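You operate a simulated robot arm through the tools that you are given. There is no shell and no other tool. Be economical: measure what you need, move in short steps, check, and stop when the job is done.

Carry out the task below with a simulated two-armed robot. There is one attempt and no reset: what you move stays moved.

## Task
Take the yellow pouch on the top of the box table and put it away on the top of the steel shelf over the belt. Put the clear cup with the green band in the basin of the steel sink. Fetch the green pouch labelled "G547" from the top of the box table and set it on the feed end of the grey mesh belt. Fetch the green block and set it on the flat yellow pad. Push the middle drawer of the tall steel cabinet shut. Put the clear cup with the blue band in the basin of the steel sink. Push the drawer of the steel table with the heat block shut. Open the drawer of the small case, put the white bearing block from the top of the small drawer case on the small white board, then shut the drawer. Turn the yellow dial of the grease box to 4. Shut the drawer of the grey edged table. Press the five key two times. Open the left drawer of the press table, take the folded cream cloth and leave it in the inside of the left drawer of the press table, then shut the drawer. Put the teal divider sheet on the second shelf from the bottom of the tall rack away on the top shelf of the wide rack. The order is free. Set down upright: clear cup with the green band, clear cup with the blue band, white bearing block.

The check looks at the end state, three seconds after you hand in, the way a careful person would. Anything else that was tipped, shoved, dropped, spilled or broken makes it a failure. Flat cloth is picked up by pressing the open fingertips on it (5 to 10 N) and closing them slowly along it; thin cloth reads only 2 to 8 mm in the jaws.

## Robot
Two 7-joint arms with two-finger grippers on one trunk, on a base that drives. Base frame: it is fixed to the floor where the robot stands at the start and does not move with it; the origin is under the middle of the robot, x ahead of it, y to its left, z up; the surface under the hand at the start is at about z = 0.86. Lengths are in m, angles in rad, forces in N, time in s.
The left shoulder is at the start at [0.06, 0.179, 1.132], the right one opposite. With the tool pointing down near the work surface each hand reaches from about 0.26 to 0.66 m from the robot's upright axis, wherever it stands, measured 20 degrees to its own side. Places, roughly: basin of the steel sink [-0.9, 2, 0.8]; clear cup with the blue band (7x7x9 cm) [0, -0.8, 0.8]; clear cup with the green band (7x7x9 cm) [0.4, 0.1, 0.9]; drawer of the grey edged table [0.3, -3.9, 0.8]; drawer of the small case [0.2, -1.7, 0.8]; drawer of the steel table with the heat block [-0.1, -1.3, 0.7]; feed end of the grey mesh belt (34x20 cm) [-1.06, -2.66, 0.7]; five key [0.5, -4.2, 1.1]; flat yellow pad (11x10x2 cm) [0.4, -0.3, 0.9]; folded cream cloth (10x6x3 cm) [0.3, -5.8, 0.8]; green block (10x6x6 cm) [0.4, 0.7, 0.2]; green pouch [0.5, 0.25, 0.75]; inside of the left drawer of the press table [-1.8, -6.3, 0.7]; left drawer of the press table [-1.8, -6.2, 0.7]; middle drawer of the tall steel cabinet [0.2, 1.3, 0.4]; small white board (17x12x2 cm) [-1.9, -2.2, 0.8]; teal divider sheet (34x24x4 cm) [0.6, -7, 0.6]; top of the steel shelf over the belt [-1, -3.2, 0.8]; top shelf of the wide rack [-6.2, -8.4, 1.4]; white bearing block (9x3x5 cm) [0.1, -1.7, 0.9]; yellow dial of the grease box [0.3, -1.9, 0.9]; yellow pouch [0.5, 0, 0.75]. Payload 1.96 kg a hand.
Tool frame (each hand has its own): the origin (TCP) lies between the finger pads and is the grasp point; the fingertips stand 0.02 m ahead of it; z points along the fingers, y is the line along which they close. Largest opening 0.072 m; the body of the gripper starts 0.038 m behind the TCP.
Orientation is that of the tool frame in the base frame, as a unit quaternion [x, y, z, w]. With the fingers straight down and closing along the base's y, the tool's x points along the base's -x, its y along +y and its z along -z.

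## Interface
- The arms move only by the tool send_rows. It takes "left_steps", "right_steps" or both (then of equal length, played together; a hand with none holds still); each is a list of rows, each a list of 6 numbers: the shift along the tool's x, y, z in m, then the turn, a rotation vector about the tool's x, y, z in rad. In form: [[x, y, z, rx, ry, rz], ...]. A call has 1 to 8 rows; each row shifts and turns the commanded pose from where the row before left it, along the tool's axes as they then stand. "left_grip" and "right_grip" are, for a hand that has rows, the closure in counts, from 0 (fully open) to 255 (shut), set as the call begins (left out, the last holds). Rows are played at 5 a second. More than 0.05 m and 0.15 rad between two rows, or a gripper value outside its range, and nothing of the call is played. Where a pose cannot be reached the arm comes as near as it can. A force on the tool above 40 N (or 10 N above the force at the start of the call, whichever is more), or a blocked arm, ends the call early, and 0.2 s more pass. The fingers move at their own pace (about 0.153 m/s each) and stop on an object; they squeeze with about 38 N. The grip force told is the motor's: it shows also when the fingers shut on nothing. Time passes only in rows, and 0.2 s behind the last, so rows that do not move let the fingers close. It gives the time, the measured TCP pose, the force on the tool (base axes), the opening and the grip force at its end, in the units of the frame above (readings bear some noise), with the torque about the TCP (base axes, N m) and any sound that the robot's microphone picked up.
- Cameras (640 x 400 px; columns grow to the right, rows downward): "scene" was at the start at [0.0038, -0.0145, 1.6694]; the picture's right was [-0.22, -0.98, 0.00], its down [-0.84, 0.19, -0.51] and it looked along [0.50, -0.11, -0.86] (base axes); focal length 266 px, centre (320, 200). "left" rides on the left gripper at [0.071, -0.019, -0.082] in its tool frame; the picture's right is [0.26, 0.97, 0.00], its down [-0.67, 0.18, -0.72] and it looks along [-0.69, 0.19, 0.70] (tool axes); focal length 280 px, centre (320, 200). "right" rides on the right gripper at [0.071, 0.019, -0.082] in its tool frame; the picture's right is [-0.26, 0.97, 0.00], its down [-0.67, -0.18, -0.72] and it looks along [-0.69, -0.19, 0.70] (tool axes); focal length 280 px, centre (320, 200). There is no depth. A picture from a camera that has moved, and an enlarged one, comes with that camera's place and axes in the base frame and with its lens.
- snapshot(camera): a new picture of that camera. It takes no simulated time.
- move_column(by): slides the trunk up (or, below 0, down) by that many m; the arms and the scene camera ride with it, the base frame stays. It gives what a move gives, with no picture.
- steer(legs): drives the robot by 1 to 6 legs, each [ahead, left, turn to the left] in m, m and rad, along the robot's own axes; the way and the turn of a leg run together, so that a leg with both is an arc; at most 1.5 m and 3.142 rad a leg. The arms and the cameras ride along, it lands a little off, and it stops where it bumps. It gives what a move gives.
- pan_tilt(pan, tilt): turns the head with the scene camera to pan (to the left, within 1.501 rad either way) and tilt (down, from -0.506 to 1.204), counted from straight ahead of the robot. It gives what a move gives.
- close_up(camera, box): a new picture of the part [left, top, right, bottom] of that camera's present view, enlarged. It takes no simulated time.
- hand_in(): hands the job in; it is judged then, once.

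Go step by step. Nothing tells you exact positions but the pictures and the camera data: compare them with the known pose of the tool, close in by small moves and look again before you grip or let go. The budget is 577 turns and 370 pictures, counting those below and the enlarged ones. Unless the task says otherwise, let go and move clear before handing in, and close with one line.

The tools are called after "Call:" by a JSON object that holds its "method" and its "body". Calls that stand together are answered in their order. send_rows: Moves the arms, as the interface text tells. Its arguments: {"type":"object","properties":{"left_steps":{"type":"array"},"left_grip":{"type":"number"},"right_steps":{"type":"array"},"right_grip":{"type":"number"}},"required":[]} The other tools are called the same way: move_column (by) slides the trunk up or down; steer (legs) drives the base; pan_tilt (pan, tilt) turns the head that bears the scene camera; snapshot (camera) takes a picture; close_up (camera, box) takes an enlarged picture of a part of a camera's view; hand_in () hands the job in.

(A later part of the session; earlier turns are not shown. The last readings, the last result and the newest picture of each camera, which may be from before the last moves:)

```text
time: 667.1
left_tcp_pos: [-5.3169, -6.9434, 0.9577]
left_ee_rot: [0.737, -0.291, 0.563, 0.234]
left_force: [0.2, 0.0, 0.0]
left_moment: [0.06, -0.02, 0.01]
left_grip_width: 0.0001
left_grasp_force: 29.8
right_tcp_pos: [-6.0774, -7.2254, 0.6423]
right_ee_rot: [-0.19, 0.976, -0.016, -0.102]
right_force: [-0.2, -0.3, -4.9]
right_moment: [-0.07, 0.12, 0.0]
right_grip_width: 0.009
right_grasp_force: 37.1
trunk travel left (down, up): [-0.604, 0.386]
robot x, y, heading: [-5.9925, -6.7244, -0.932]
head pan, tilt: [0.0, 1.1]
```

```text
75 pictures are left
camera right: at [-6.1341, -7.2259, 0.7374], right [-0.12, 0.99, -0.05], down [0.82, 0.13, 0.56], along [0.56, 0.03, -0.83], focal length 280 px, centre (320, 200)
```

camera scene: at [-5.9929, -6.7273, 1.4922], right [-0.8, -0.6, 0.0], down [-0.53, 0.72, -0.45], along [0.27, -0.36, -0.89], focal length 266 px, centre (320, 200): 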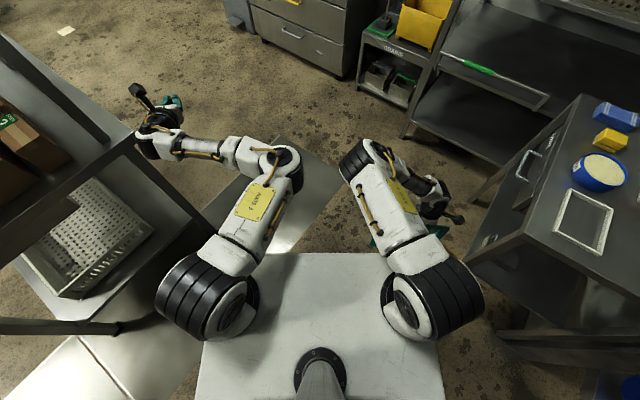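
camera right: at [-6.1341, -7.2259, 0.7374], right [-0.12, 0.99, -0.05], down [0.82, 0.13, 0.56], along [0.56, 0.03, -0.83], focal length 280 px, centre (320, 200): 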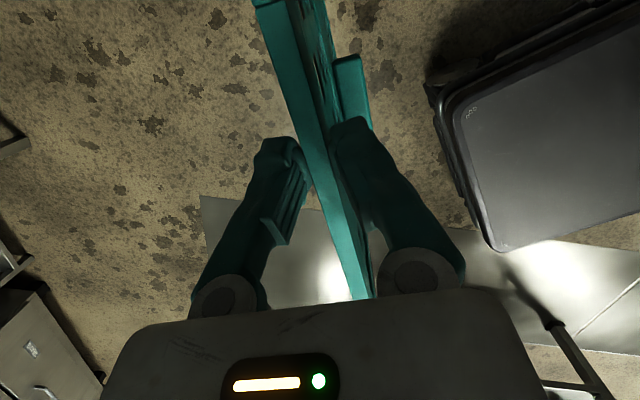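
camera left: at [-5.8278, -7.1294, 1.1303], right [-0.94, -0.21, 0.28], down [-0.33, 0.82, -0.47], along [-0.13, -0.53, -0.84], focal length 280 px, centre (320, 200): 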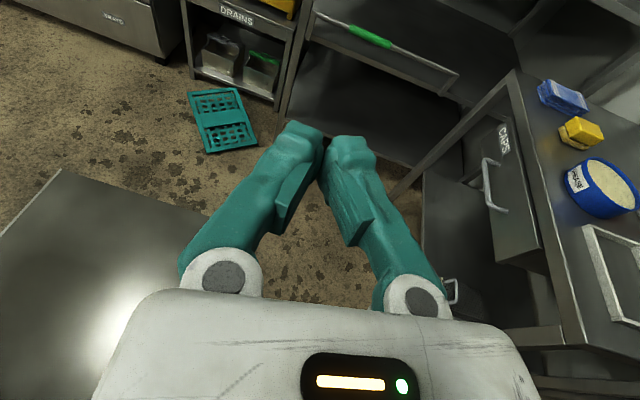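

The arm is free and the plate hangs vertically, fin toward me. Back a little, turn to face the rack, raise the trunk.

Call:
{"method": "steer", "body": {"legs": [[-0.15, 0.1, 0], [0, 0, -0.64]]}}

Call:
{"method": "move_column", "body": {"by": 0.38}}

Call:
{"method": "snapshot", "body": {"camera": "scene"}}

```text
time: 670.3
left_tcp_pos: [-5.5902, -7.1211, 0.9565]
left_ee_rot: [0.61, -0.506, 0.462, 0.398]
left_force: [-0.4, 0.4, 0.9]
left_moment: [0.03, -0.03, -0.01]
left_grip_width: 0.0002
left_grasp_force: 29.6
right_tcp_pos: [-6.3685, -6.8958, 0.6427]
right_ee_rot: [0.124, 0.987, 0.016, -0.101]
right_force: [0.6, -0.6, -3.8]
right_moment: [0.0, 0.13, 0.01]
right_grip_width: 0.009
right_grasp_force: 36.9
trunk travel left (down, up): [-0.604, 0.386]
robot x, y, heading: [-6.0013, -6.5433, -1.569]
head pan, tilt: [0.0, 1.1]
```

```text
time: 674.0
left_tcp_pos: [-5.5899, -7.1215, 1.3361]
left_ee_rot: [0.611, -0.507, 0.461, 0.397]
left_force: [0.2, 0.3, -0.3]
left_moment: [0.0, 0.01, 0.01]
left_grip_width: 0.0
left_grasp_force: 29.4
right_tcp_pos: [-6.3692, -6.8965, 1.023]
right_ee_rot: [0.125, 0.987, 0.016, -0.101]
right_force: [0.2, -0.8, -4.2]
right_moment: [0.01, 0.12, 0.04]
right_grip_width: 0.009
right_grasp_force: 37.3
trunk travel left (down, up): [-0.984, 0.006]
robot x, y, heading: [-6.0031, -6.5395, -1.563]
head pan, tilt: [0.0, 1.1]
```

```text
74 pictures are left
camera scene: at [-6.0057, -6.547, 1.8721], right [-1.0, 0.0, 0.0], down [0.0, 0.89, -0.45], along [0.0, -0.45, -0.89], focal length 266 px, centre (320, 200)
```

scene: 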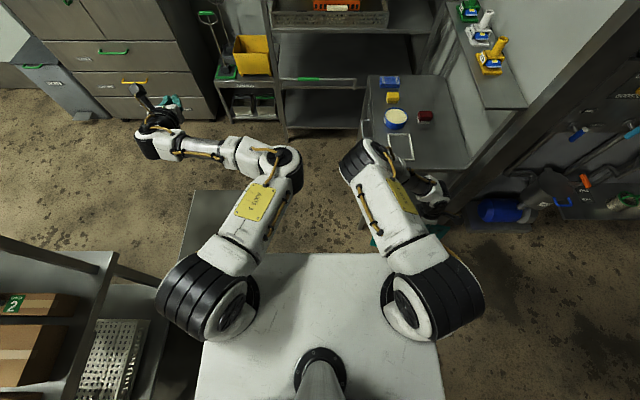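

Call:
{"method": "send_rows", "body": {"right_steps": [[0, -0.02, -0.04, 0, 0, 0], [0, -0.02, -0.04, 0, 0, 0], [0, -0.02, -0.04, 0, 0, 0], [0, -0.02, -0.04, 0, 0, 0], [0, 0, 0, 0, 0, 0]]}}

Call:
{"method": "send_rows", "body": {"right_steps": [[0, 0, 0, 0.1444, -0.0325, -0.0035], [0, 0, 0, 0.1444, -0.0325, -0.0035], [0, 0, 0, 0.1444, -0.0325, -0.0035], [0, 0, 0, 0.1444, -0.0325, -0.0035], [0, 0, 0, 0.1444, -0.0325, -0.0035], [0, 0, 0, 0.1444, -0.0325, -0.0035]]}}

Call:
{"method": "snapshot", "body": {"camera": "scene"}}

```text
time: 675.2
left_tcp_pos: [-5.5894, -7.1216, 1.3365]
left_ee_rot: [0.611, -0.506, 0.462, 0.397]
left_force: [-0.6, 0.1, 1.1]
left_moment: [-0.04, -0.01, 0.02]
left_grip_width: 0.0003
left_grasp_force: 30.0
right_tcp_pos: [-6.3588, -6.9821, 1.1783]
right_ee_rot: [0.123, 0.987, 0.016, -0.101]
right_force: [-0.1, 0.0, -3.4]
right_moment: [0.02, 0.11, -0.02]
right_grip_width: 0.0091
right_grasp_force: 36.8
trunk travel left (down, up): [-0.984, 0.006]
robot x, y, heading: [-6.0027, -6.542, -1.565]
head pan, tilt: [0.0, 1.1]
```

```text
time: 676.6
left_tcp_pos: [-5.5893, -7.1208, 1.3386]
left_ee_rot: [0.61, -0.506, 0.463, 0.398]
left_force: [0.8, 0.2, 0.3]
left_moment: [0.0, 0.0, 0.01]
left_grip_width: 0.0
left_grasp_force: 29.5
right_tcp_pos: [-6.3573, -6.9818, 1.179]
right_ee_rot: [0.061, 0.908, -0.412, -0.051]
right_force: [0.3, 0.3, -0.4]
right_moment: [-0.01, -0.02, 0.04]
right_grip_width: 0.0
right_grasp_force: 29.3
trunk travel left (down, up): [-0.984, 0.006]
robot x, y, heading: [-6.0022, -6.5404, -1.565]
head pan, tilt: [0.0, 1.1]
```

```text
73 pictures are left
camera scene: at [-6.0065, -6.5465, 1.8723], right [-1.0, 0.0, 0.0], down [0.0, 0.89, -0.45], along [0.0, -0.45, -0.89], focal length 266 px, centre (320, 200)
```

scene: 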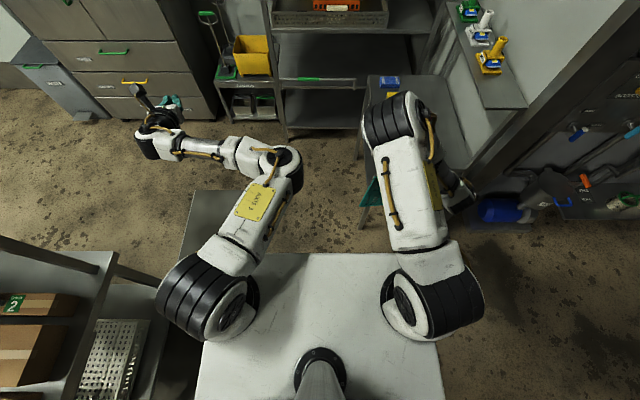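

The plate slipped out during the pitch-up. See where it fell.

Call:
{"method": "close_up", "body": {"camera": "scene", "box": [290, 100, 490, 270]}}

Call:
{"method": "snapshot", "body": {"camera": "right"}}

```text
2.35 times, centred on (390, 185) of scene
camera zoom: at [-6.0065, -6.5465, 1.8723], right [-1.0, 0.0, 0.0], down [0.0, 0.89, -0.45], along [0.0, -0.45, -0.89], focal length 625 px, centre (155, 235)
```

zoom: 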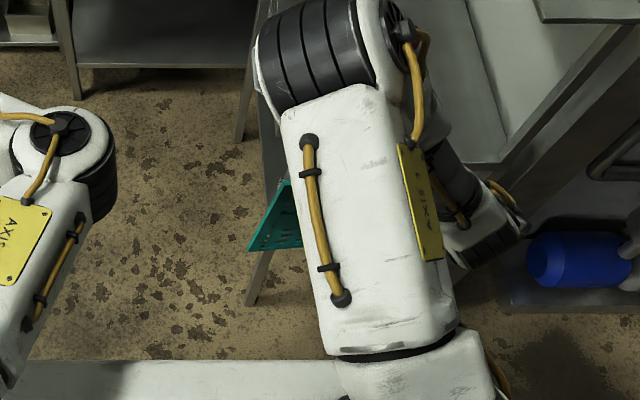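

```text
71 pictures are left
camera right: at [-6.4154, -6.897, 1.2218], right [0.33, 0.59, -0.74], down [0.75, 0.31, 0.58], along [0.57, -0.75, -0.35], focal length 280 px, centre (320, 200)
```

right: 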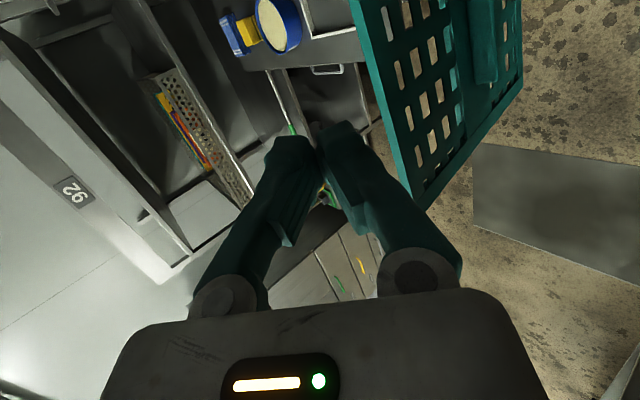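

Call:
{"method": "pan_tilt", "body": {"pan": -0.3, "tilt": 1.15}}

Call:
{"method": "snapshot", "body": {"camera": "scene"}}

Call:
{"method": "snapshot", "body": {"camera": "right"}}

```text
time: 677.4
left_tcp_pos: [-5.5897, -7.1207, 1.3366]
left_ee_rot: [0.61, -0.506, 0.462, 0.398]
left_force: [-0.2, 0.5, -1.1]
left_moment: [0.06, -0.02, 0.0]
left_grip_width: 0.0
left_grasp_force: 30.0
right_tcp_pos: [-6.3565, -6.9822, 1.179]
right_ee_rot: [0.062, 0.909, -0.409, -0.05]
right_force: [-0.8, -0.4, -0.2]
right_moment: [-0.02, 0.0, 0.02]
right_grip_width: 0.0
right_grasp_force: 29.0
trunk travel left (down, up): [-0.984, 0.006]
robot x, y, heading: [-6.0027, -6.5447, -1.569]
head pan, tilt: [-0.3, 1.15]
```

```text
70 pictures are left
camera scene: at [-6.0226, -6.5401, 1.8691], right [-0.96, 0.29, 0.0], down [0.27, 0.87, -0.41], along [-0.12, -0.39, -0.91], focal length 266 px, centre (320, 200)
```

scene: 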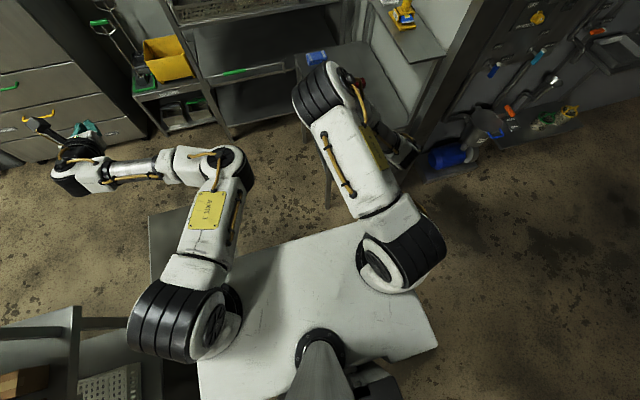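

```text
69 pictures are left
camera right: at [-6.4143, -6.8968, 1.222], right [0.33, 0.59, -0.74], down [0.75, 0.3, 0.58], along [0.57, -0.74, -0.35], focal length 280 px, centre (320, 200)
```

right: 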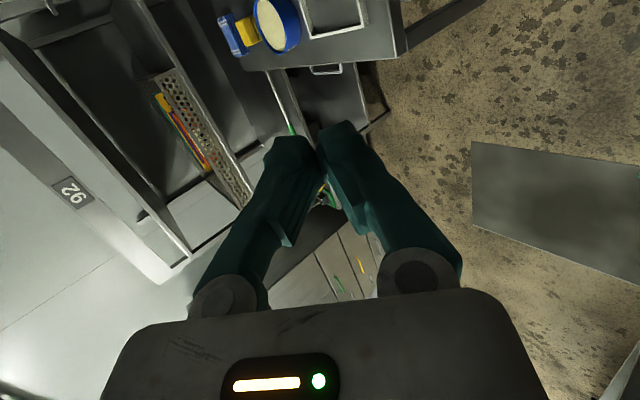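

Call:
{"method": "steer", "body": {"legs": [[-0.35, 0, 0]]}}

Call:
{"method": "pan_tilt", "body": {"pan": -0.2, "tilt": 0.9}}

Call:
{"method": "snapshot", "body": {"camera": "scene"}}

```text
time: 679.7
left_tcp_pos: [-5.5884, -6.764, 1.3368]
left_ee_rot: [0.611, -0.504, 0.463, 0.396]
left_force: [-0.6, -0.3, 0.4]
left_moment: [0.0, 0.0, 0.01]
left_grip_width: 0.0002
left_grasp_force: 29.5
right_tcp_pos: [-6.3572, -6.6292, 1.1773]
right_ee_rot: [0.058, 0.909, -0.409, -0.049]
right_force: [-1.1, 0.0, 0.6]
right_moment: [0.01, 0.0, -0.01]
right_grip_width: 0.0001
right_grasp_force: 29.9
trunk travel left (down, up): [-0.984, 0.006]
robot x, y, heading: [-6.0047, -6.187, -1.56]
head pan, tilt: [-0.3, 1.15]
```

```text
time: 680.5
left_tcp_pos: [-5.5882, -6.7621, 1.3369]
left_ee_rot: [0.612, -0.504, 0.464, 0.396]
left_force: [0.6, 0.5, 0.2]
left_moment: [-0.03, 0.0, 0.04]
left_grip_width: 0.0
left_grasp_force: 29.6
right_tcp_pos: [-6.3574, -6.6268, 1.1793]
right_ee_rot: [0.058, 0.908, -0.411, -0.05]
right_force: [0.5, 0.6, 0.7]
right_moment: [0.01, -0.01, 0.0]
right_grip_width: 0.0
right_grasp_force: 29.6
trunk travel left (down, up): [-0.984, 0.006]
robot x, y, heading: [-6.0061, -6.1896, -1.564]
head pan, tilt: [-0.201, 0.901]
```

```text
68 pictures are left
camera scene: at [-6.023, -6.2005, 1.886], right [-0.98, 0.19, 0.0], down [0.15, 0.77, -0.62], along [-0.12, -0.61, -0.78], focal length 266 px, centre (320, 200)
```

scene: 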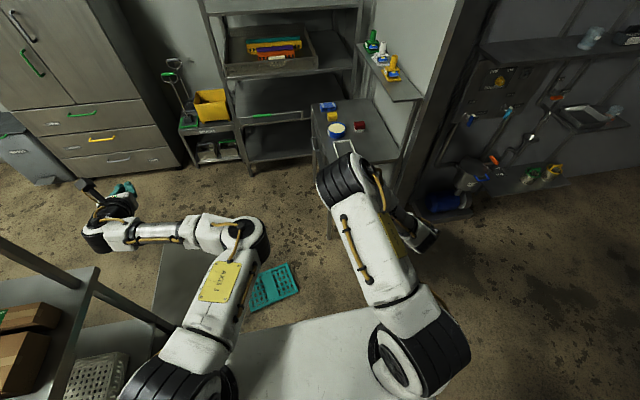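

Call:
{"method": "close_up", "body": {"camera": "scene", "box": [230, 240, 330, 330]}}

```text
4.44 times, centred on (280, 285) of scene
camera zoom: at [-6.023, -6.2005, 1.886], right [-0.98, 0.19, 0.0], down [0.15, 0.77, -0.62], along [-0.12, -0.61, -0.78], focal length 1181 px, centre (498, -178)
```

zoom: 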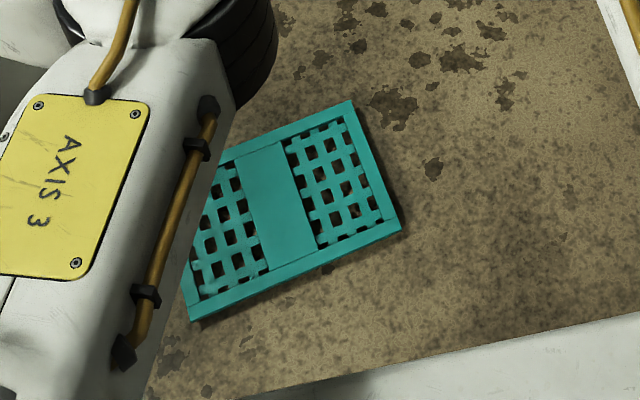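

The plate lies face-down on open floor near [-5.82, -6.95]. New plan: grip an edge, let it hang, lay it fin-up, then grip the fin from above with the right hand and place it over the header. Get a second view to triangulate.

Call:
{"method": "move_column", "body": {"by": -0.4}}

Call:
{"method": "close_up", "body": {"camera": "scene", "box": [190, 220, 330, 340]}}

Call:
{"method": "snapshot", "body": {"camera": "left"}}

```text
time: 684.3
left_tcp_pos: [-5.5892, -6.7628, 0.9375]
left_ee_rot: [0.611, -0.504, 0.463, 0.397]
left_force: [-0.2, -0.3, 0.5]
left_moment: [-0.02, 0.01, -0.03]
left_grip_width: 0.0
left_grasp_force: 29.3
right_tcp_pos: [-6.3579, -6.6275, 0.7794]
right_ee_rot: [0.058, 0.908, -0.411, -0.05]
right_force: [1.0, 0.5, -0.4]
right_moment: [-0.01, 0.01, 0.01]
right_grip_width: 0.0001
right_grasp_force: 29.7
trunk travel left (down, up): [-0.584, 0.406]
robot x, y, heading: [-6.0059, -6.1871, -1.557]
head pan, tilt: [-0.201, 0.901]
```

```text
3.33 times, centred on (260, 280) of scene
camera zoom: at [-6.023, -6.2017, 1.486], right [-0.98, 0.19, 0.0], down [0.15, 0.77, -0.62], along [-0.12, -0.61, -0.78], focal length 886 px, centre (520, -67)
```

zoom: 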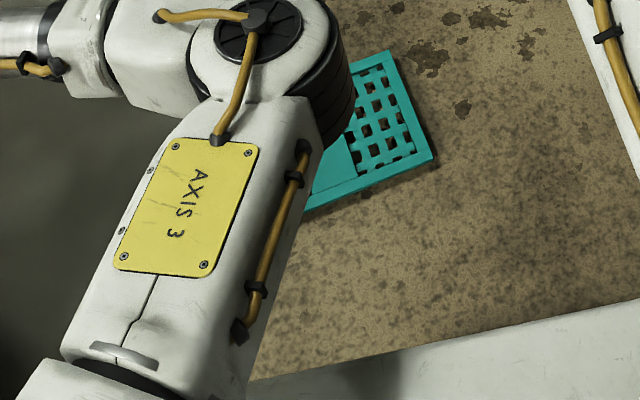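

```text
65 pictures are left
camera left: at [-5.5791, -6.6988, 1.0268], right [-0.93, -0.24, 0.27], down [-0.34, 0.82, -0.46], along [-0.11, -0.53, -0.84], focal length 280 px, centre (320, 200)
```

left: 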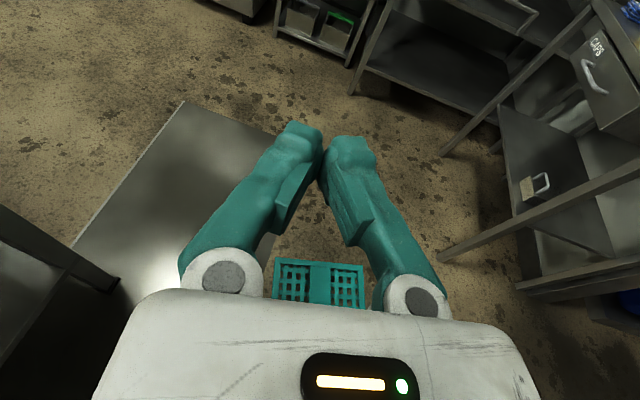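

Call:
{"method": "send_rows", "body": {"right_steps": [[0, 0, 0, 0.118, -0.062, 0.053], [0, 0, 0, 0.118, -0.062, 0.053], [0, 0, 0, 0.118, -0.062, 0.053], [-0.045, 0, 0, 0, 0, 0], [-0.045, 0, 0, 0, 0, 0], [-0.045, 0, 0, 0, 0, 0], [-0.045, 0, 0, 0, 0, 0], [0, 0, 0, 0, 0, 0]], "right_grip": 110}}

Call:
{"method": "pan_tilt", "body": {"pan": 0, "tilt": 1.05}}

Call:
{"method": "snapshot", "body": {"camera": "scene"}}

```text
time: 686.1
left_tcp_pos: [-5.5887, -6.7622, 0.9357]
left_ee_rot: [0.611, -0.505, 0.463, 0.397]
left_force: [0.4, -0.7, 0.4]
left_moment: [0.0, 0.0, -0.04]
left_grip_width: 0.0
left_grasp_force: 29.8
right_tcp_pos: [-6.1798, -6.6418, 0.8134]
right_ee_rot: [0.083, 0.816, -0.569, 0.058]
right_force: [-0.3, -0.4, -0.1]
right_moment: [-0.02, 0.01, -0.01]
right_grip_width: 0.0409
right_grasp_force: 0.0
trunk travel left (down, up): [-0.584, 0.406]
robot x, y, heading: [-6.0076, -6.1907, -1.557]
head pan, tilt: [-0.201, 0.901]
```

```text
time: 686.8
left_tcp_pos: [-5.5885, -6.7608, 0.9372]
left_ee_rot: [0.61, -0.505, 0.463, 0.397]
left_force: [0.3, 0.1, 0.2]
left_moment: [0.02, 0.01, 0.0]
left_grip_width: 0.0002
left_grasp_force: 29.5
right_tcp_pos: [-6.1809, -6.6414, 0.8129]
right_ee_rot: [0.082, 0.816, -0.569, 0.058]
right_force: [0.3, 0.0, 0.7]
right_moment: [0.01, -0.02, -0.02]
right_grip_width: 0.041
right_grasp_force: 0.1
trunk travel left (down, up): [-0.584, 0.406]
robot x, y, heading: [-6.0085, -6.1851, -1.565]
head pan, tilt: [0.0, 1.051]
```

```text
64 pictures are left
camera scene: at [-6.0081, -6.194, 1.4754], right [-1.0, -0.01, 0.0], down [-0.01, 0.87, -0.5], along [0.01, -0.5, -0.87], focal length 266 px, centre (320, 200)
```

scene: 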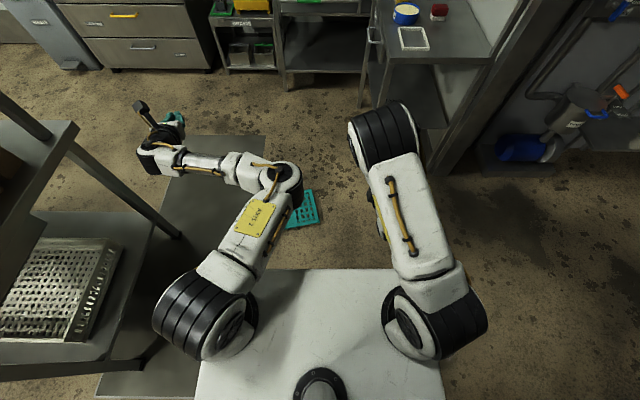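

Call:
{"method": "send_rows", "body": {"left_steps": [[-0.006, 0.035, -0.026, 0, 0, 0], [-0.006, 0.035, -0.026, 0, 0, 0], [-0.006, 0.035, -0.026, 0, 0, 0], [-0.006, 0.035, -0.026, 0, 0, 0]]}}

Call:
{"method": "snapshot", "body": {"camera": "scene"}}

```text
time: 687.8
left_tcp_pos: [-5.7453, -6.6815, 0.9457]
left_ee_rot: [0.611, -0.505, 0.463, 0.396]
left_force: [-0.5, 1.3, 0.3]
left_moment: [0.0, 0.03, 0.01]
left_grip_width: 0.0
left_grasp_force: 29.3
right_tcp_pos: [-6.1806, -6.6412, 0.8132]
right_ee_rot: [0.083, 0.816, -0.57, 0.059]
right_force: [-0.7, -0.4, 0.4]
right_moment: [0.01, 0.02, -0.02]
right_grip_width: 0.0409
right_grasp_force: 0.0
trunk travel left (down, up): [-0.584, 0.406]
robot x, y, heading: [-6.0046, -6.1885, -1.56]
head pan, tilt: [0.0, 1.051]
```

```text
63 pictures are left
camera scene: at [-6.0089, -6.1928, 1.4754], right [-1.0, -0.01, 0.0], down [-0.01, 0.87, -0.5], along [0.01, -0.5, -0.87], focal length 266 px, centre (320, 200)
```

scene: 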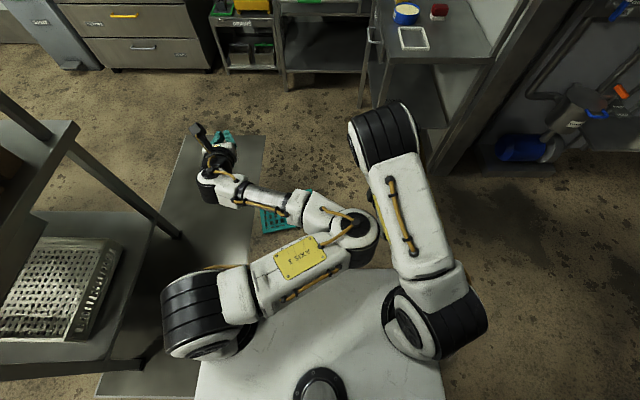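

Idea: flip it with a lever motion — slide the closed left fingers under the raised corner, then raise the trunk while strafing right so the plate swings over its west edge and lands fin-up. First lower the left hand.

Call:
{"method": "send_rows", "body": {"left_steps": [[-0.0388, 0, 0.0092, 0, 0, 0], [-0.0388, 0, 0.0092, 0, 0, 0], [-0.0388, 0, 0.0092, 0, 0, 0], [-0.0388, 0, 0.0092, 0, 0, 0], [-0.0388, 0, 0.0092, 0, 0, 0], [-0.0388, 0, 0.0092, 0, 0, 0], [-0.0388, 0, 0.0092, 0, 0, 0], [-0.0388, 0, 0.0092, 0, 0, 0]]}}

Call:
{"method": "snapshot", "body": {"camera": "scene"}}

```text
time: 688.8
left_tcp_pos: [-5.7617, -6.6941, 0.8154]
left_ee_rot: [0.65, -0.425, 0.442, 0.449]
left_force: [0.4, 0.2, 0.2]
left_moment: [0.01, 0.0, 0.02]
left_grip_width: 0.0
left_grasp_force: 29.5
right_tcp_pos: [-6.1809, -6.6404, 0.8124]
right_ee_rot: [0.083, 0.816, -0.569, 0.058]
right_force: [-0.3, 0.6, 0.6]
right_moment: [-0.03, -0.02, 0.03]
right_grip_width: 0.041
right_grasp_force: 0.1
trunk travel left (down, up): [-0.584, 0.406]
robot x, y, heading: [-6.0016, -6.1855, -1.557]
head pan, tilt: [0.0, 1.051]
stopped in row 5 (left hand): the arm was blocked; the commanded pose is now the measured one
```

```text
62 pictures are left
camera scene: at [-6.0082, -6.1941, 1.4754], right [-1.0, -0.01, 0.0], down [-0.01, 0.87, -0.5], along [0.01, -0.5, -0.87], focal length 266 px, centre (320, 200)
```

scene: 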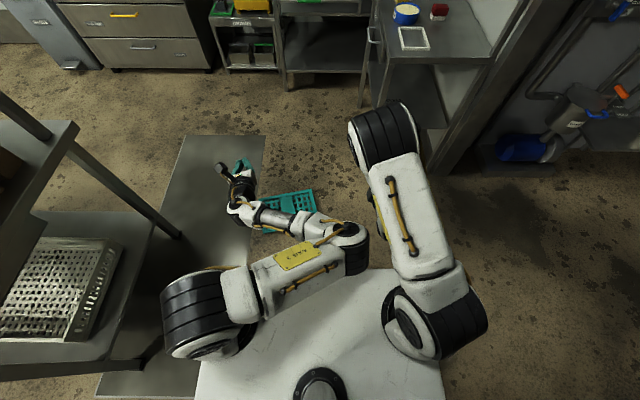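

Call:
{"method": "send_rows", "body": {"right_steps": [[0.045, 0, 0, 0, 0, 0], [0.045, 0, 0, 0, 0, 0], [0.045, 0, 0, 0, 0, 0], [0.045, -0.01, 0, 0, 0, 0], [0.045, -0.01, 0, 0, 0, 0], [0.045, -0.01, 0, 0, 0, 0]]}}

Call:
{"method": "send_rows", "body": {"left_steps": [[-0.0388, -0.01, 0.0092, 0, 0, 0], [-0.0388, -0.01, 0.0092, 0, 0, 0], [-0.0388, 0, 0.0092, 0, 0, 0], [-0.0388, 0, 0.0092, 0, 0, 0], [-0.0388, 0, 0.0092, 0, 0, 0], [0, 0, 0, 0, 0, 0]]}}

Call:
{"method": "snapshot", "body": {"camera": "scene"}}

```text
time: 690.2
left_tcp_pos: [-5.7625, -6.6933, 0.814]
left_ee_rot: [0.65, -0.426, 0.442, 0.449]
left_force: [-0.1, 0.8, -0.1]
left_moment: [0.0, 0.01, 0.02]
left_grip_width: 0.0002
left_grasp_force: 29.4
right_tcp_pos: [-6.4539, -6.6319, 0.7894]
right_ee_rot: [0.082, 0.816, -0.569, 0.059]
right_force: [-0.6, -0.9, -0.1]
right_moment: [-0.01, 0.01, 0.0]
right_grip_width: 0.041
right_grasp_force: 0.1
trunk travel left (down, up): [-0.584, 0.406]
robot x, y, heading: [-6.0023, -6.1843, -1.564]
head pan, tilt: [0.0, 1.051]
```

```text
time: 690.9
left_tcp_pos: [-5.8092, -6.7156, 0.7713]
left_ee_rot: [0.667, -0.366, 0.4, 0.511]
left_force: [0.4, -0.1, 0.6]
left_moment: [0.02, -0.02, -0.01]
left_grip_width: 0.0002
left_grasp_force: 29.6
right_tcp_pos: [-6.4532, -6.6329, 0.7883]
right_ee_rot: [0.082, 0.815, -0.57, 0.056]
right_force: [-0.8, 0.0, 0.2]
right_moment: [0.0, 0.01, 0.01]
right_grip_width: 0.041
right_grasp_force: 0.1
trunk travel left (down, up): [-0.584, 0.406]
robot x, y, heading: [-6.009, -6.1873, -1.556]
head pan, tilt: [0.0, 1.051]
stopped in row 3 (left hand): the arm was blocked; the commanded pose is now the measured one
```

```text
61 pictures are left
camera scene: at [-6.008, -6.194, 1.4754], right [-1.0, -0.01, 0.0], down [-0.01, 0.87, -0.5], along [0.01, -0.5, -0.87], focal length 266 px, centre (320, 200)
```

scene: 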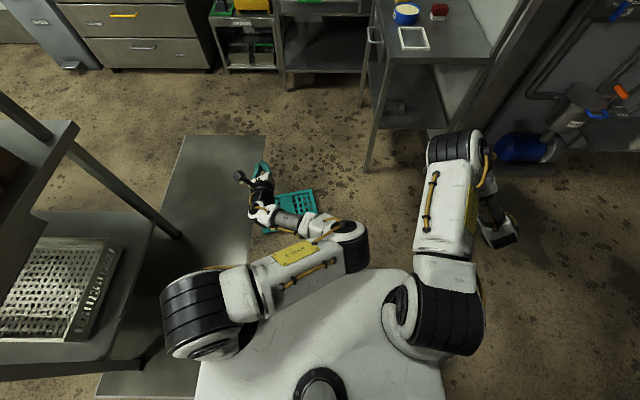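

Call:
{"method": "steer", "body": {"legs": [[0, 0, 0.77], [0, 0.07, 0]]}}

Call:
{"method": "send_rows", "body": {"right_steps": [[-0.045, 0, 0, 0, 0, 0], [-0.045, 0, 0, 0, 0, 0], [-0.045, 0, 0, 0, 0, 0], [0, 0, 0, 0, 0, 0]]}}

Call:
{"method": "move_column", "body": {"by": -0.4}}

Call:
{"method": "snapshot", "body": {"camera": "scene"}}

```text
time: 693.9
left_tcp_pos: [-5.4463, -6.3775, 0.7708]
left_ee_rot: [0.756, -0.087, 0.563, 0.323]
left_force: [0.0, 0.9, 0.4]
left_moment: [0.0, 0.02, -0.02]
left_grip_width: 0.0002
left_grasp_force: 29.7
right_tcp_pos: [-5.9633, -6.7678, 0.7907]
right_ee_rot: [-0.232, 0.786, -0.506, 0.268]
right_force: [0.4, 0.6, 1.3]
right_moment: [-0.03, 0.03, -0.05]
right_grip_width: 0.0409
right_grasp_force: 0.1
trunk travel left (down, up): [-0.584, 0.406]
robot x, y, heading: [-5.9605, -6.1375, -0.786]
head pan, tilt: [0.0, 1.051]
```

```text
time: 694.9
left_tcp_pos: [-5.4468, -6.378, 0.7723]
left_ee_rot: [0.756, -0.086, 0.563, 0.322]
left_force: [-2.0, -0.6, 0.0]
left_moment: [0.0, 0.01, 0.0]
left_grip_width: 0.0
left_grasp_force: 29.5
right_tcp_pos: [-5.8638, -6.6823, 0.8136]
right_ee_rot: [-0.233, 0.787, -0.505, 0.268]
right_force: [0.6, -0.3, 0.4]
right_moment: [0.0, -0.05, 0.02]
right_grip_width: 0.0411
right_grasp_force: 0.0
trunk travel left (down, up): [-0.584, 0.406]
robot x, y, heading: [-5.9522, -6.1357, -0.783]
head pan, tilt: [0.0, 1.051]
```

```text
time: 698.7
left_tcp_pos: [-5.4474, -6.3787, 0.3709]
left_ee_rot: [0.756, -0.087, 0.563, 0.322]
left_force: [-0.5, 0.1, 0.1]
left_moment: [0.02, -0.03, -0.01]
left_grip_width: 0.0
left_grasp_force: 29.2
right_tcp_pos: [-5.8632, -6.6816, 0.4136]
right_ee_rot: [-0.232, 0.786, -0.506, 0.269]
right_force: [0.3, -0.2, 0.1]
right_moment: [0.02, 0.01, -0.02]
right_grip_width: 0.0408
right_grasp_force: 0.0
trunk travel left (down, up): [-0.184, 0.806]
robot x, y, heading: [-5.9614, -6.1364, -0.784]
head pan, tilt: [0.0, 1.051]
```

```text
60 pictures are left
camera scene: at [-5.9544, -6.1429, 1.0754], right [-0.71, -0.71, 0.0], down [-0.61, 0.61, -0.5], along [0.35, -0.35, -0.87], focal length 266 px, centre (320, 200)
```

scene: 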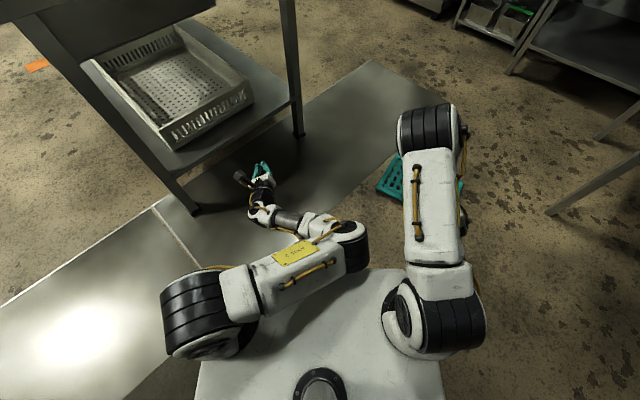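

Call:
{"method": "move_column", "body": {"by": -0.18}}

Call:
{"method": "send_rows", "body": {"right_steps": [[0.003, 0.024, 0.03, 0, 0, 0], [0.003, 0.024, 0.03, 0, 0, 0], [0.003, 0.024, 0.03, 0, 0, 0], [0.003, 0.022, 0.03, 0, 0, 0], [0, 0, 0.03, 0, 0, 0], [0, 0, 0, 0, 0, 0]]}}

Call:
{"method": "snapshot", "body": {"camera": "right"}}

```text
time: 700.7
left_tcp_pos: [-5.4468, -6.3768, 0.1914]
left_ee_rot: [0.756, -0.087, 0.563, 0.323]
left_force: [0.5, -0.6, 0.2]
left_moment: [-0.01, 0.0, -0.01]
left_grip_width: 0.0
left_grasp_force: 29.6
right_tcp_pos: [-5.8626, -6.682, 0.2347]
right_ee_rot: [-0.232, 0.786, -0.505, 0.269]
right_force: [0.5, -0.4, 0.5]
right_moment: [-0.01, 0.01, -0.01]
right_grip_width: 0.0409
right_grasp_force: 0.1
trunk travel left (down, up): [-0.004, 0.986]
robot x, y, heading: [-5.9571, -6.1384, -0.789]
head pan, tilt: [0.0, 1.051]
```

```text
time: 702.1
left_tcp_pos: [-5.4465, -6.3756, 0.1909]
left_ee_rot: [0.756, -0.087, 0.564, 0.321]
left_force: [0.0, 0.1, 0.2]
left_moment: [0.0, 0.01, -0.02]
left_grip_width: 0.0001
left_grasp_force: 29.1
right_tcp_pos: [-5.7839, -6.7541, 0.0939]
right_ee_rot: [-0.232, 0.786, -0.506, 0.269]
right_force: [-0.5, 0.7, 0.3]
right_moment: [-0.01, -0.01, 0.03]
right_grip_width: 0.0411
right_grasp_force: 0.1
trunk travel left (down, up): [-0.004, 0.986]
robot x, y, heading: [-5.9581, -6.1385, -0.788]
head pan, tilt: [0.0, 1.051]
```

```text
59 pictures are left
camera right: at [-5.8921, -6.7366, 0.092], right [0.11, 0.53, -0.84], down [0.05, 0.84, 0.54], along [0.99, -0.1, 0.06], focal length 280 px, centre (320, 200)
```

right: 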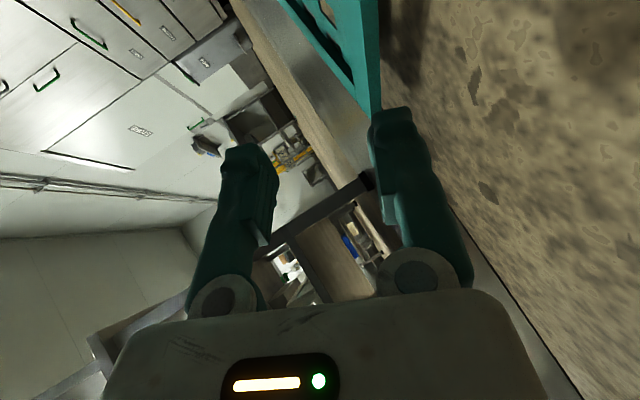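

Call:
{"method": "send_rows", "body": {"right_steps": [[0, 0, 0, 0.105, 0, -0.1], [0, 0, 0, 0.105, 0, 0], [0, 0, 0, 0, 0, 0]], "right_grip": 132}}

```text
time: 702.9
left_tcp_pos: [-5.447, -6.3772, 0.1898]
left_ee_rot: [0.756, -0.087, 0.564, 0.322]
left_force: [0.7, 0.7, -0.6]
left_moment: [0.03, 0.0, 0.04]
left_grip_width: 0.0
left_grasp_force: 29.2
right_tcp_pos: [-5.7822, -6.7536, 0.0942]
right_ee_rot: [-0.243, 0.716, -0.597, 0.268]
right_force: [0.1, -0.1, 0.0]
right_moment: [0.02, -0.03, -0.03]
right_grip_width: 0.0348
right_grasp_force: 0.0
trunk travel left (down, up): [-0.004, 0.986]
robot x, y, heading: [-5.9575, -6.1385, -0.79]
head pan, tilt: [0.0, 1.051]
```

Call:
{"method": "send_rows", "body": {"right_steps": [[-0.03, 0.03, 0.015, 0, 0, 0], [0, 0.017, 0.02, 0, 0, 0], [0, 0, 0, 0, 0, 0]]}}

Call:
{"method": "snapshot", "body": {"camera": "right"}}

```text
time: 703.7
left_tcp_pos: [-5.4477, -6.3771, 0.1929]
left_ee_rot: [0.756, -0.087, 0.563, 0.323]
left_force: [0.4, 0.9, 0.1]
left_moment: [-0.01, 0.02, -0.01]
left_grip_width: 0.0
left_grasp_force: 29.2
right_tcp_pos: [-5.7378, -6.7517, 0.044]
right_ee_rot: [-0.244, 0.716, -0.597, 0.268]
right_force: [0.1, -0.7, -1.1]
right_moment: [-0.04, -0.02, 0.0]
right_grip_width: 0.0348
right_grasp_force: 0.2
trunk travel left (down, up): [-0.004, 0.986]
robot x, y, heading: [-5.9549, -6.1375, -0.789]
head pan, tilt: [0.0, 1.051]
```

```text
58 pictures are left
camera right: at [-5.8456, -6.7357, 0.0313], right [0.17, 0.34, -0.93], down [0.02, 0.94, 0.35], along [0.99, -0.08, 0.15], focal length 280 px, centre (320, 200)
```

right: 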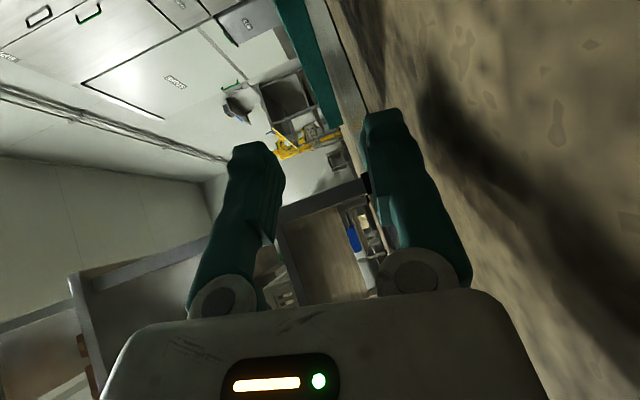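

Call:
{"method": "send_rows", "body": {"right_steps": [[-0.005, 0, 0.035, 0, 0, 0], [0, 0, 0.03, 0, 0, 0], [0, 0, 0.02, 0, 0, 0], [0, 0, 0, 0, 0, 0]]}}

Call:
{"method": "send_rows", "body": {"right_steps": [[0, 0, 0, 0, 0, 0], [0, 0, 0, 0, 0, 0], [0, 0, 0, 0, 0, 0]], "right_grip": 255}}

Call:
{"method": "snapshot", "body": {"camera": "right"}}

```text
time: 704.9
left_tcp_pos: [-5.4482, -6.3785, 0.1909]
left_ee_rot: [0.756, -0.086, 0.564, 0.322]
left_force: [0.1, 0.1, -0.1]
left_moment: [-0.02, 0.0, 0.03]
left_grip_width: 0.0
left_grasp_force: 29.3
right_tcp_pos: [-5.6521, -6.8244, 0.0876]
right_ee_rot: [-0.238, 0.69, -0.622, 0.283]
right_force: [0.5, 0.5, -2.5]
right_moment: [-0.01, -0.01, 0.0]
right_grip_width: 0.0353
right_grasp_force: 0.4
right hand out of reach, approached as far as the arm can: row 3
trunk travel left (down, up): [-0.004, 0.986]
robot x, y, heading: [-5.9553, -6.1402, -0.782]
head pan, tilt: [0.0, 1.051]
stopped in row 4 (right hand): the arm was blocked; the commanded pose is now the measured one
```

```text
time: 705.7
left_tcp_pos: [-5.4471, -6.3769, 0.1898]
left_ee_rot: [0.756, -0.086, 0.563, 0.322]
left_force: [0.3, 0.4, -0.1]
left_moment: [0.04, -0.01, -0.02]
left_grip_width: 0.0
left_grasp_force: 29.2
right_tcp_pos: [-5.6506, -6.8242, 0.0872]
right_ee_rot: [-0.238, 0.69, -0.622, 0.283]
right_force: [0.9, 0.5, 0.2]
right_moment: [-0.06, 0.1, -0.13]
right_grip_width: 0.0085
right_grasp_force: 36.2
trunk travel left (down, up): [-0.004, 0.986]
robot x, y, heading: [-5.9565, -6.1407, -0.783]
head pan, tilt: [0.0, 1.051]
```

```text
57 pictures are left
camera right: at [-5.7585, -6.8104, 0.0684], right [0.21, 0.29, -0.93], down [-0.01, 0.96, 0.29], along [0.98, -0.06, 0.21], focal length 280 px, centre (320, 200)
```

right: 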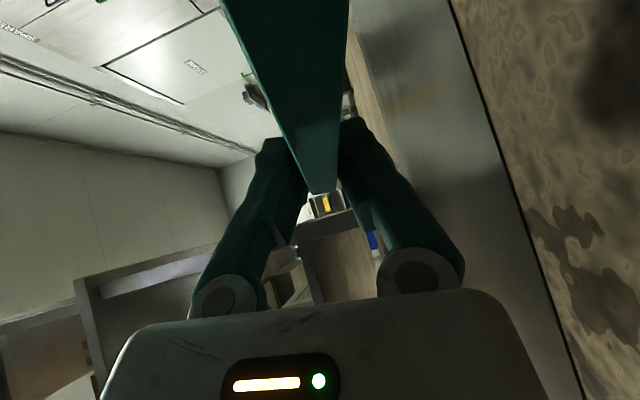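

Corner gripped (8.5 mm). Lift slowly.

Call:
{"method": "move_column", "body": {"by": 0.4}}

Call:
{"method": "snapshot", "body": {"camera": "scene"}}

Call:
{"method": "snapshot", "body": {"camera": "right"}}

```text
time: 709.6
left_tcp_pos: [-5.4471, -6.3781, 0.592]
left_ee_rot: [0.756, -0.086, 0.562, 0.323]
left_force: [0.2, -0.6, 0.8]
left_moment: [-0.01, -0.06, -0.01]
left_grip_width: 0.0001
left_grasp_force: 29.4
right_tcp_pos: [-5.6509, -6.8244, 0.4883]
right_ee_rot: [-0.238, 0.69, -0.622, 0.284]
right_force: [0.8, 0.1, -0.2]
right_moment: [0.02, -0.03, 0.02]
right_grip_width: 0.0002
right_grasp_force: 29.6
trunk travel left (down, up): [-0.404, 0.586]
robot x, y, heading: [-5.9619, -6.1344, -0.787]
head pan, tilt: [0.0, 1.051]
```

```text
56 pictures are left
camera scene: at [-5.9543, -6.143, 1.2953], right [-0.71, -0.71, 0.0], down [-0.61, 0.61, -0.5], along [0.35, -0.35, -0.87], focal length 266 px, centre (320, 200)
```

scene: 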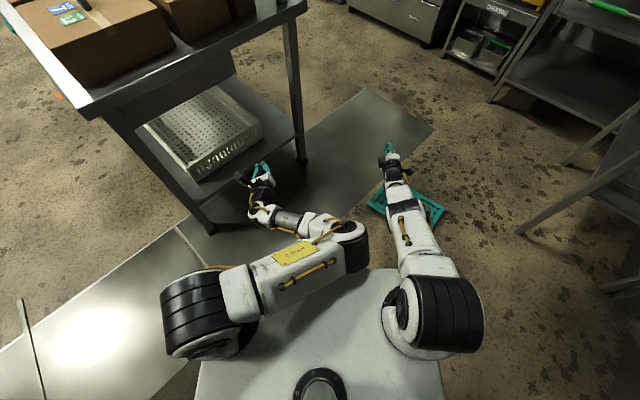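

```text
55 pictures are left
camera right: at [-5.7585, -6.8106, 0.4685], right [0.21, 0.29, -0.93], down [-0.01, 0.96, 0.29], along [0.98, -0.06, 0.21], focal length 280 px, centre (320, 200)
```

right: 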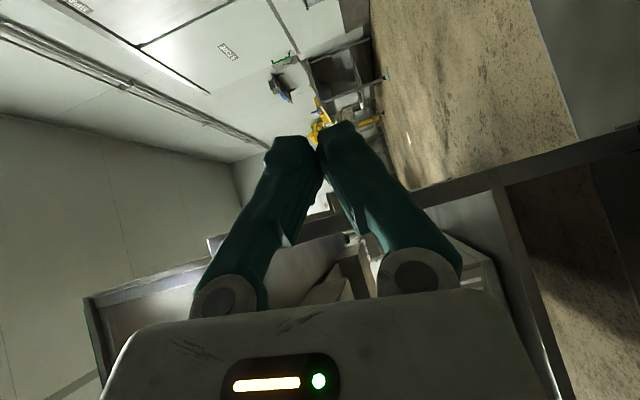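

Call:
{"method": "close_up", "body": {"camera": "scene", "box": [350, 170, 460, 240]}}

```text
5.71 times, centred on (405, 205) of scene
camera zoom: at [-5.9543, -6.143, 1.2953], right [-0.71, -0.71, 0.0], down [-0.61, 0.61, -0.5], along [0.35, -0.35, -0.87], focal length 1519 px, centre (-166, 171)
```

zoom: 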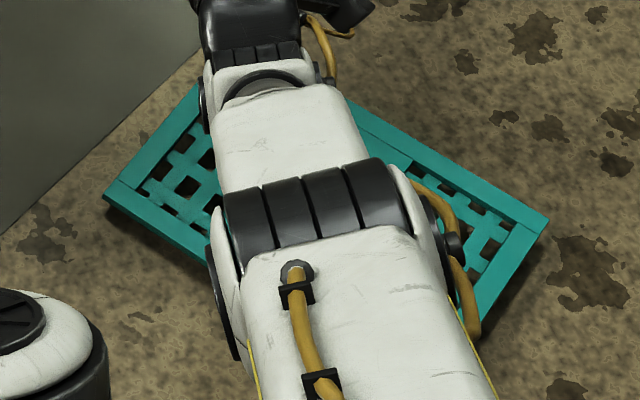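

It slipped off and fell back face-down. I'll retry at the middle of its near long edge, with the arm less extended so the fingers can stay flat and insert deeper. Retract and reposition.

Call:
{"method": "send_rows", "body": {"right_steps": [[0, 0, -0.045, 0, 0, 0], [0, 0, -0.045, 0, 0, 0], [0, 0, -0.045, 0, 0, 0], [0, 0, -0.045, 0, 0, 0], [0, 0, -0.045, 0, 0, 0], [0, 0, -0.045, 0, 0, 0]], "right_grip": 120}}

Call:
{"method": "steer", "body": {"legs": [[-0.1, 0, 0], [0, 0, -0.484], [0, 0.12, 0]]}}

Call:
{"method": "snapshot", "body": {"camera": "scene"}}

```text
time: 711.0
left_tcp_pos: [-5.4482, -6.3765, 0.5914]
left_ee_rot: [0.757, -0.085, 0.563, 0.322]
left_force: [0.2, -0.4, 0.0]
left_moment: [0.02, -0.01, 0.03]
left_grip_width: 0.0
left_grasp_force: 29.4
right_tcp_pos: [-5.8366, -6.6262, 0.5032]
right_ee_rot: [-0.24, 0.691, -0.62, 0.283]
right_force: [0.6, 0.4, 0.0]
right_moment: [-0.01, -0.02, -0.02]
right_grip_width: 0.0383
right_grasp_force: 0.0
trunk travel left (down, up): [-0.404, 0.586]
robot x, y, heading: [-5.9582, -6.1384, -0.785]
head pan, tilt: [0.0, 1.051]
```

```text
time: 714.3
left_tcp_pos: [-5.5698, -6.4834, 0.5908]
left_ee_rot: [0.713, -0.267, 0.469, 0.448]
left_force: [0.4, -1.0, -0.1]
left_moment: [0.01, 0.01, 0.01]
left_grip_width: 0.0
left_grasp_force: 29.4
right_tcp_pos: [-6.0325, -6.5218, 0.5041]
right_ee_rot: [-0.065, 0.728, -0.671, 0.125]
right_force: [-0.2, 0.0, -0.2]
right_moment: [0.0, 0.01, 0.01]
right_grip_width: 0.0382
right_grasp_force: 0.0
trunk travel left (down, up): [-0.404, 0.586]
robot x, y, heading: [-5.9111, -6.0346, -1.27]
head pan, tilt: [0.0, 1.051]
```

```text
53 pictures are left
camera scene: at [-5.9094, -6.0391, 1.2953], right [-0.96, -0.3, 0.0], down [-0.26, 0.83, -0.5], along [0.15, -0.47, -0.87], focal length 266 px, centre (320, 200)
```

scene: 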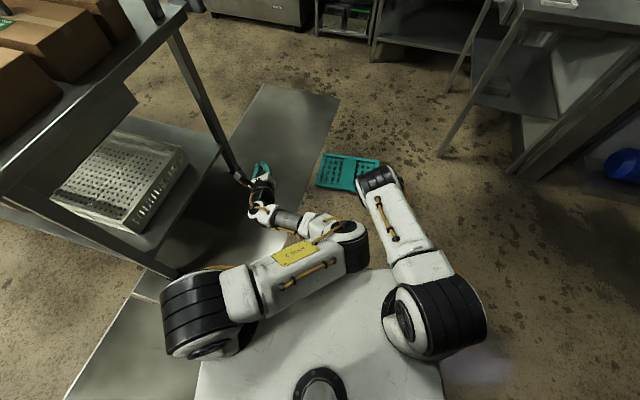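

Call:
{"method": "close_up", "body": {"camera": "scene", "box": [300, 135, 410, 210]}}

```text
5.33 times, centred on (355, 172) of scene
camera zoom: at [-5.9094, -6.0391, 1.2953], right [-0.96, -0.3, 0.0], down [-0.26, 0.83, -0.5], along [0.15, -0.47, -0.87], focal length 1418 px, centre (133, 347)
```

zoom: 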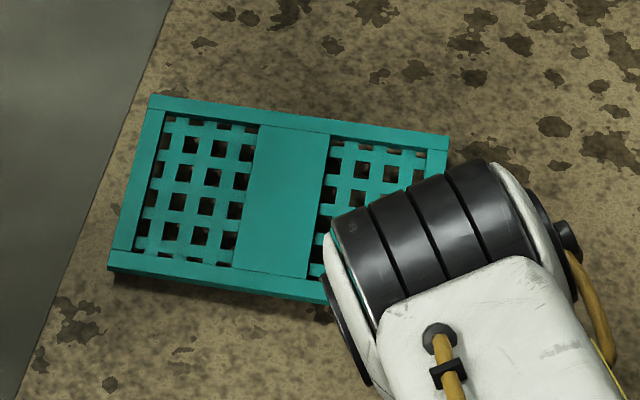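

Call:
{"method": "steer", "body": {"legs": [[0, 0, 0.485], [0.045, -0.238, 0]]}}

Call:
{"method": "move_column", "body": {"by": -0.4}}

Call:
{"method": "snapshot", "body": {"camera": "right"}}

```text
time: 717.5
left_tcp_pos: [-5.5346, -6.4708, 0.5905]
left_ee_rot: [0.756, -0.085, 0.565, 0.319]
left_force: [0.7, 0.3, 0.3]
left_moment: [0.0, -0.02, -0.03]
left_grip_width: 0.0
left_grasp_force: 29.4
right_tcp_pos: [-5.9212, -6.722, 0.5038]
right_ee_rot: [-0.241, 0.69, -0.621, 0.284]
right_force: [0.1, 0.1, -0.2]
right_moment: [0.02, 0.0, 0.02]
right_grip_width: 0.0383
right_grasp_force: 0.1
trunk travel left (down, up): [-0.404, 0.586]
robot x, y, heading: [-6.0451, -6.2343, -0.783]
head pan, tilt: [0.0, 1.051]
```

```text
time: 721.3
left_tcp_pos: [-5.5337, -6.4705, 0.1918]
left_ee_rot: [0.756, -0.085, 0.564, 0.321]
left_force: [0.8, -0.7, 0.2]
left_moment: [-0.05, 0.02, 0.0]
left_grip_width: 0.0
left_grasp_force: 30.0
right_tcp_pos: [-5.9214, -6.7216, 0.1036]
right_ee_rot: [-0.239, 0.691, -0.62, 0.284]
right_force: [0.5, 0.1, 0.5]
right_moment: [0.0, 0.0, 0.0]
right_grip_width: 0.0381
right_grasp_force: 0.1
trunk travel left (down, up): [-0.004, 0.986]
robot x, y, heading: [-6.0436, -6.2357, -0.776]
head pan, tilt: [0.0, 1.051]
```

```text
51 pictures are left
camera right: at [-6.0287, -6.7084, 0.0844], right [0.21, 0.29, -0.93], down [-0.01, 0.96, 0.3], along [0.98, -0.05, 0.2], focal length 280 px, centre (320, 200)
```

right: 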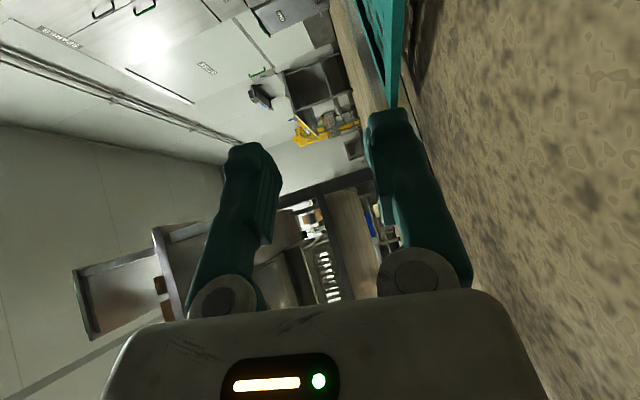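

Call:
{"method": "send_rows", "body": {"right_steps": [[0, 0.03, 0, 0, 0, 0], [0, 0.025, 0, 0, 0, 0], [0, 0, 0, 0, 0, 0]], "right_grip": 128}}

Call:
{"method": "steer", "body": {"legs": [[0.1, 0, 0]]}}

Call:
{"method": "snapshot", "body": {"camera": "right"}}

```text
time: 722.1
left_tcp_pos: [-5.5329, -6.4709, 0.1908]
left_ee_rot: [0.756, -0.084, 0.564, 0.321]
left_force: [0.2, 0.3, 0.0]
left_moment: [0.0, 0.0, 0.0]
left_grip_width: 0.0
left_grasp_force: 29.7
right_tcp_pos: [-5.9184, -6.7171, 0.0489]
right_ee_rot: [-0.24, 0.691, -0.62, 0.284]
right_force: [-0.2, -0.4, 0.8]
right_moment: [-0.01, -0.03, -0.03]
right_grip_width: 0.036
right_grasp_force: 0.1
trunk travel left (down, up): [-0.004, 0.986]
robot x, y, heading: [-6.0472, -6.2364, -0.774]
head pan, tilt: [0.0, 1.051]
```

```text
time: 723.3
left_tcp_pos: [-5.4621, -6.5418, 0.1914]
left_ee_rot: [0.757, -0.083, 0.564, 0.32]
left_force: [0.4, 0.7, 0.1]
left_moment: [-0.03, 0.02, 0.0]
left_grip_width: 0.0001
left_grasp_force: 29.5
right_tcp_pos: [-5.8463, -6.7873, 0.0494]
right_ee_rot: [-0.24, 0.691, -0.621, 0.283]
right_force: [0.8, 0.1, -0.1]
right_moment: [0.0, 0.0, 0.05]
right_grip_width: 0.0357
right_grasp_force: 0.0
trunk travel left (down, up): [-0.004, 0.986]
robot x, y, heading: [-5.9714, -6.3028, -0.779]
head pan, tilt: [0.0, 1.051]
```

```text
50 pictures are left
camera right: at [-5.9546, -6.7739, 0.0304], right [0.21, 0.29, -0.93], down [-0.01, 0.96, 0.3], along [0.98, -0.05, 0.2], focal length 280 px, centre (320, 200)
```

right: 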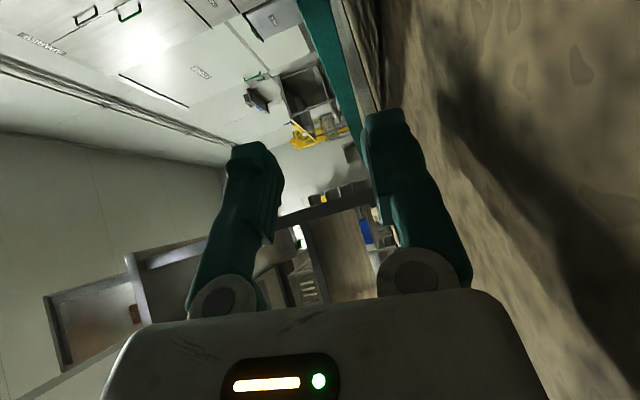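

Call:
{"method": "send_rows", "body": {"right_steps": [[0, 0.009, 0.02, 0, 0, 0], [0, 0, 0.03, 0, 0, 0], [0, 0, 0.025, 0, 0, 0], [0, 0, 0, 0, 0, 0]]}}

Call:
{"method": "snapshot", "body": {"camera": "right"}}

```text
time: 723.8
left_tcp_pos: [-5.4634, -6.5402, 0.1921]
left_ee_rot: [0.756, -0.084, 0.564, 0.322]
left_force: [0.5, 0.3, 0.0]
left_moment: [-0.01, -0.01, 0.0]
left_grip_width: 0.0
left_grasp_force: 30.0
right_tcp_pos: [-5.8227, -6.81, 0.0395]
right_ee_rot: [-0.244, 0.688, -0.624, 0.279]
right_force: [5.5, 5.1, 28.5]
right_moment: [0.53, 3.56, -0.8]
right_grip_width: 0.0361
right_grasp_force: 0.0
trunk travel left (down, up): [-0.004, 0.986]
robot x, y, heading: [-5.9725, -6.3031, -0.776]
head pan, tilt: [0.0, 1.051]
stopped in row 2 (right hand): the force on the tool passed its limit at 74 N (the readings are from after the stop); the commanded pose is now the measured one
```

```text
49 pictures are left
camera right: at [-5.9313, -6.7984, 0.0219], right [0.2, 0.28, -0.94], down [-0.01, 0.96, 0.28], along [0.98, -0.05, 0.2], focal length 280 px, centre (320, 200)
```

right: 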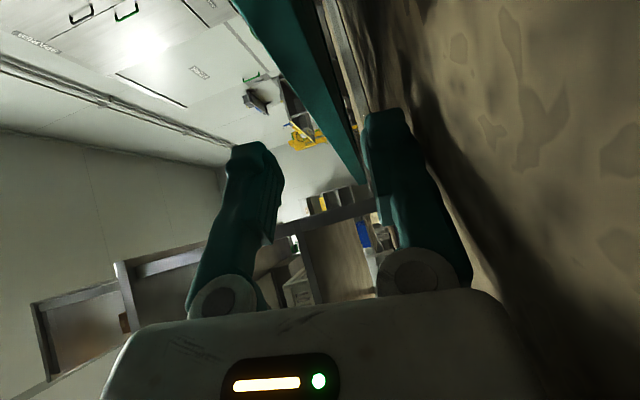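

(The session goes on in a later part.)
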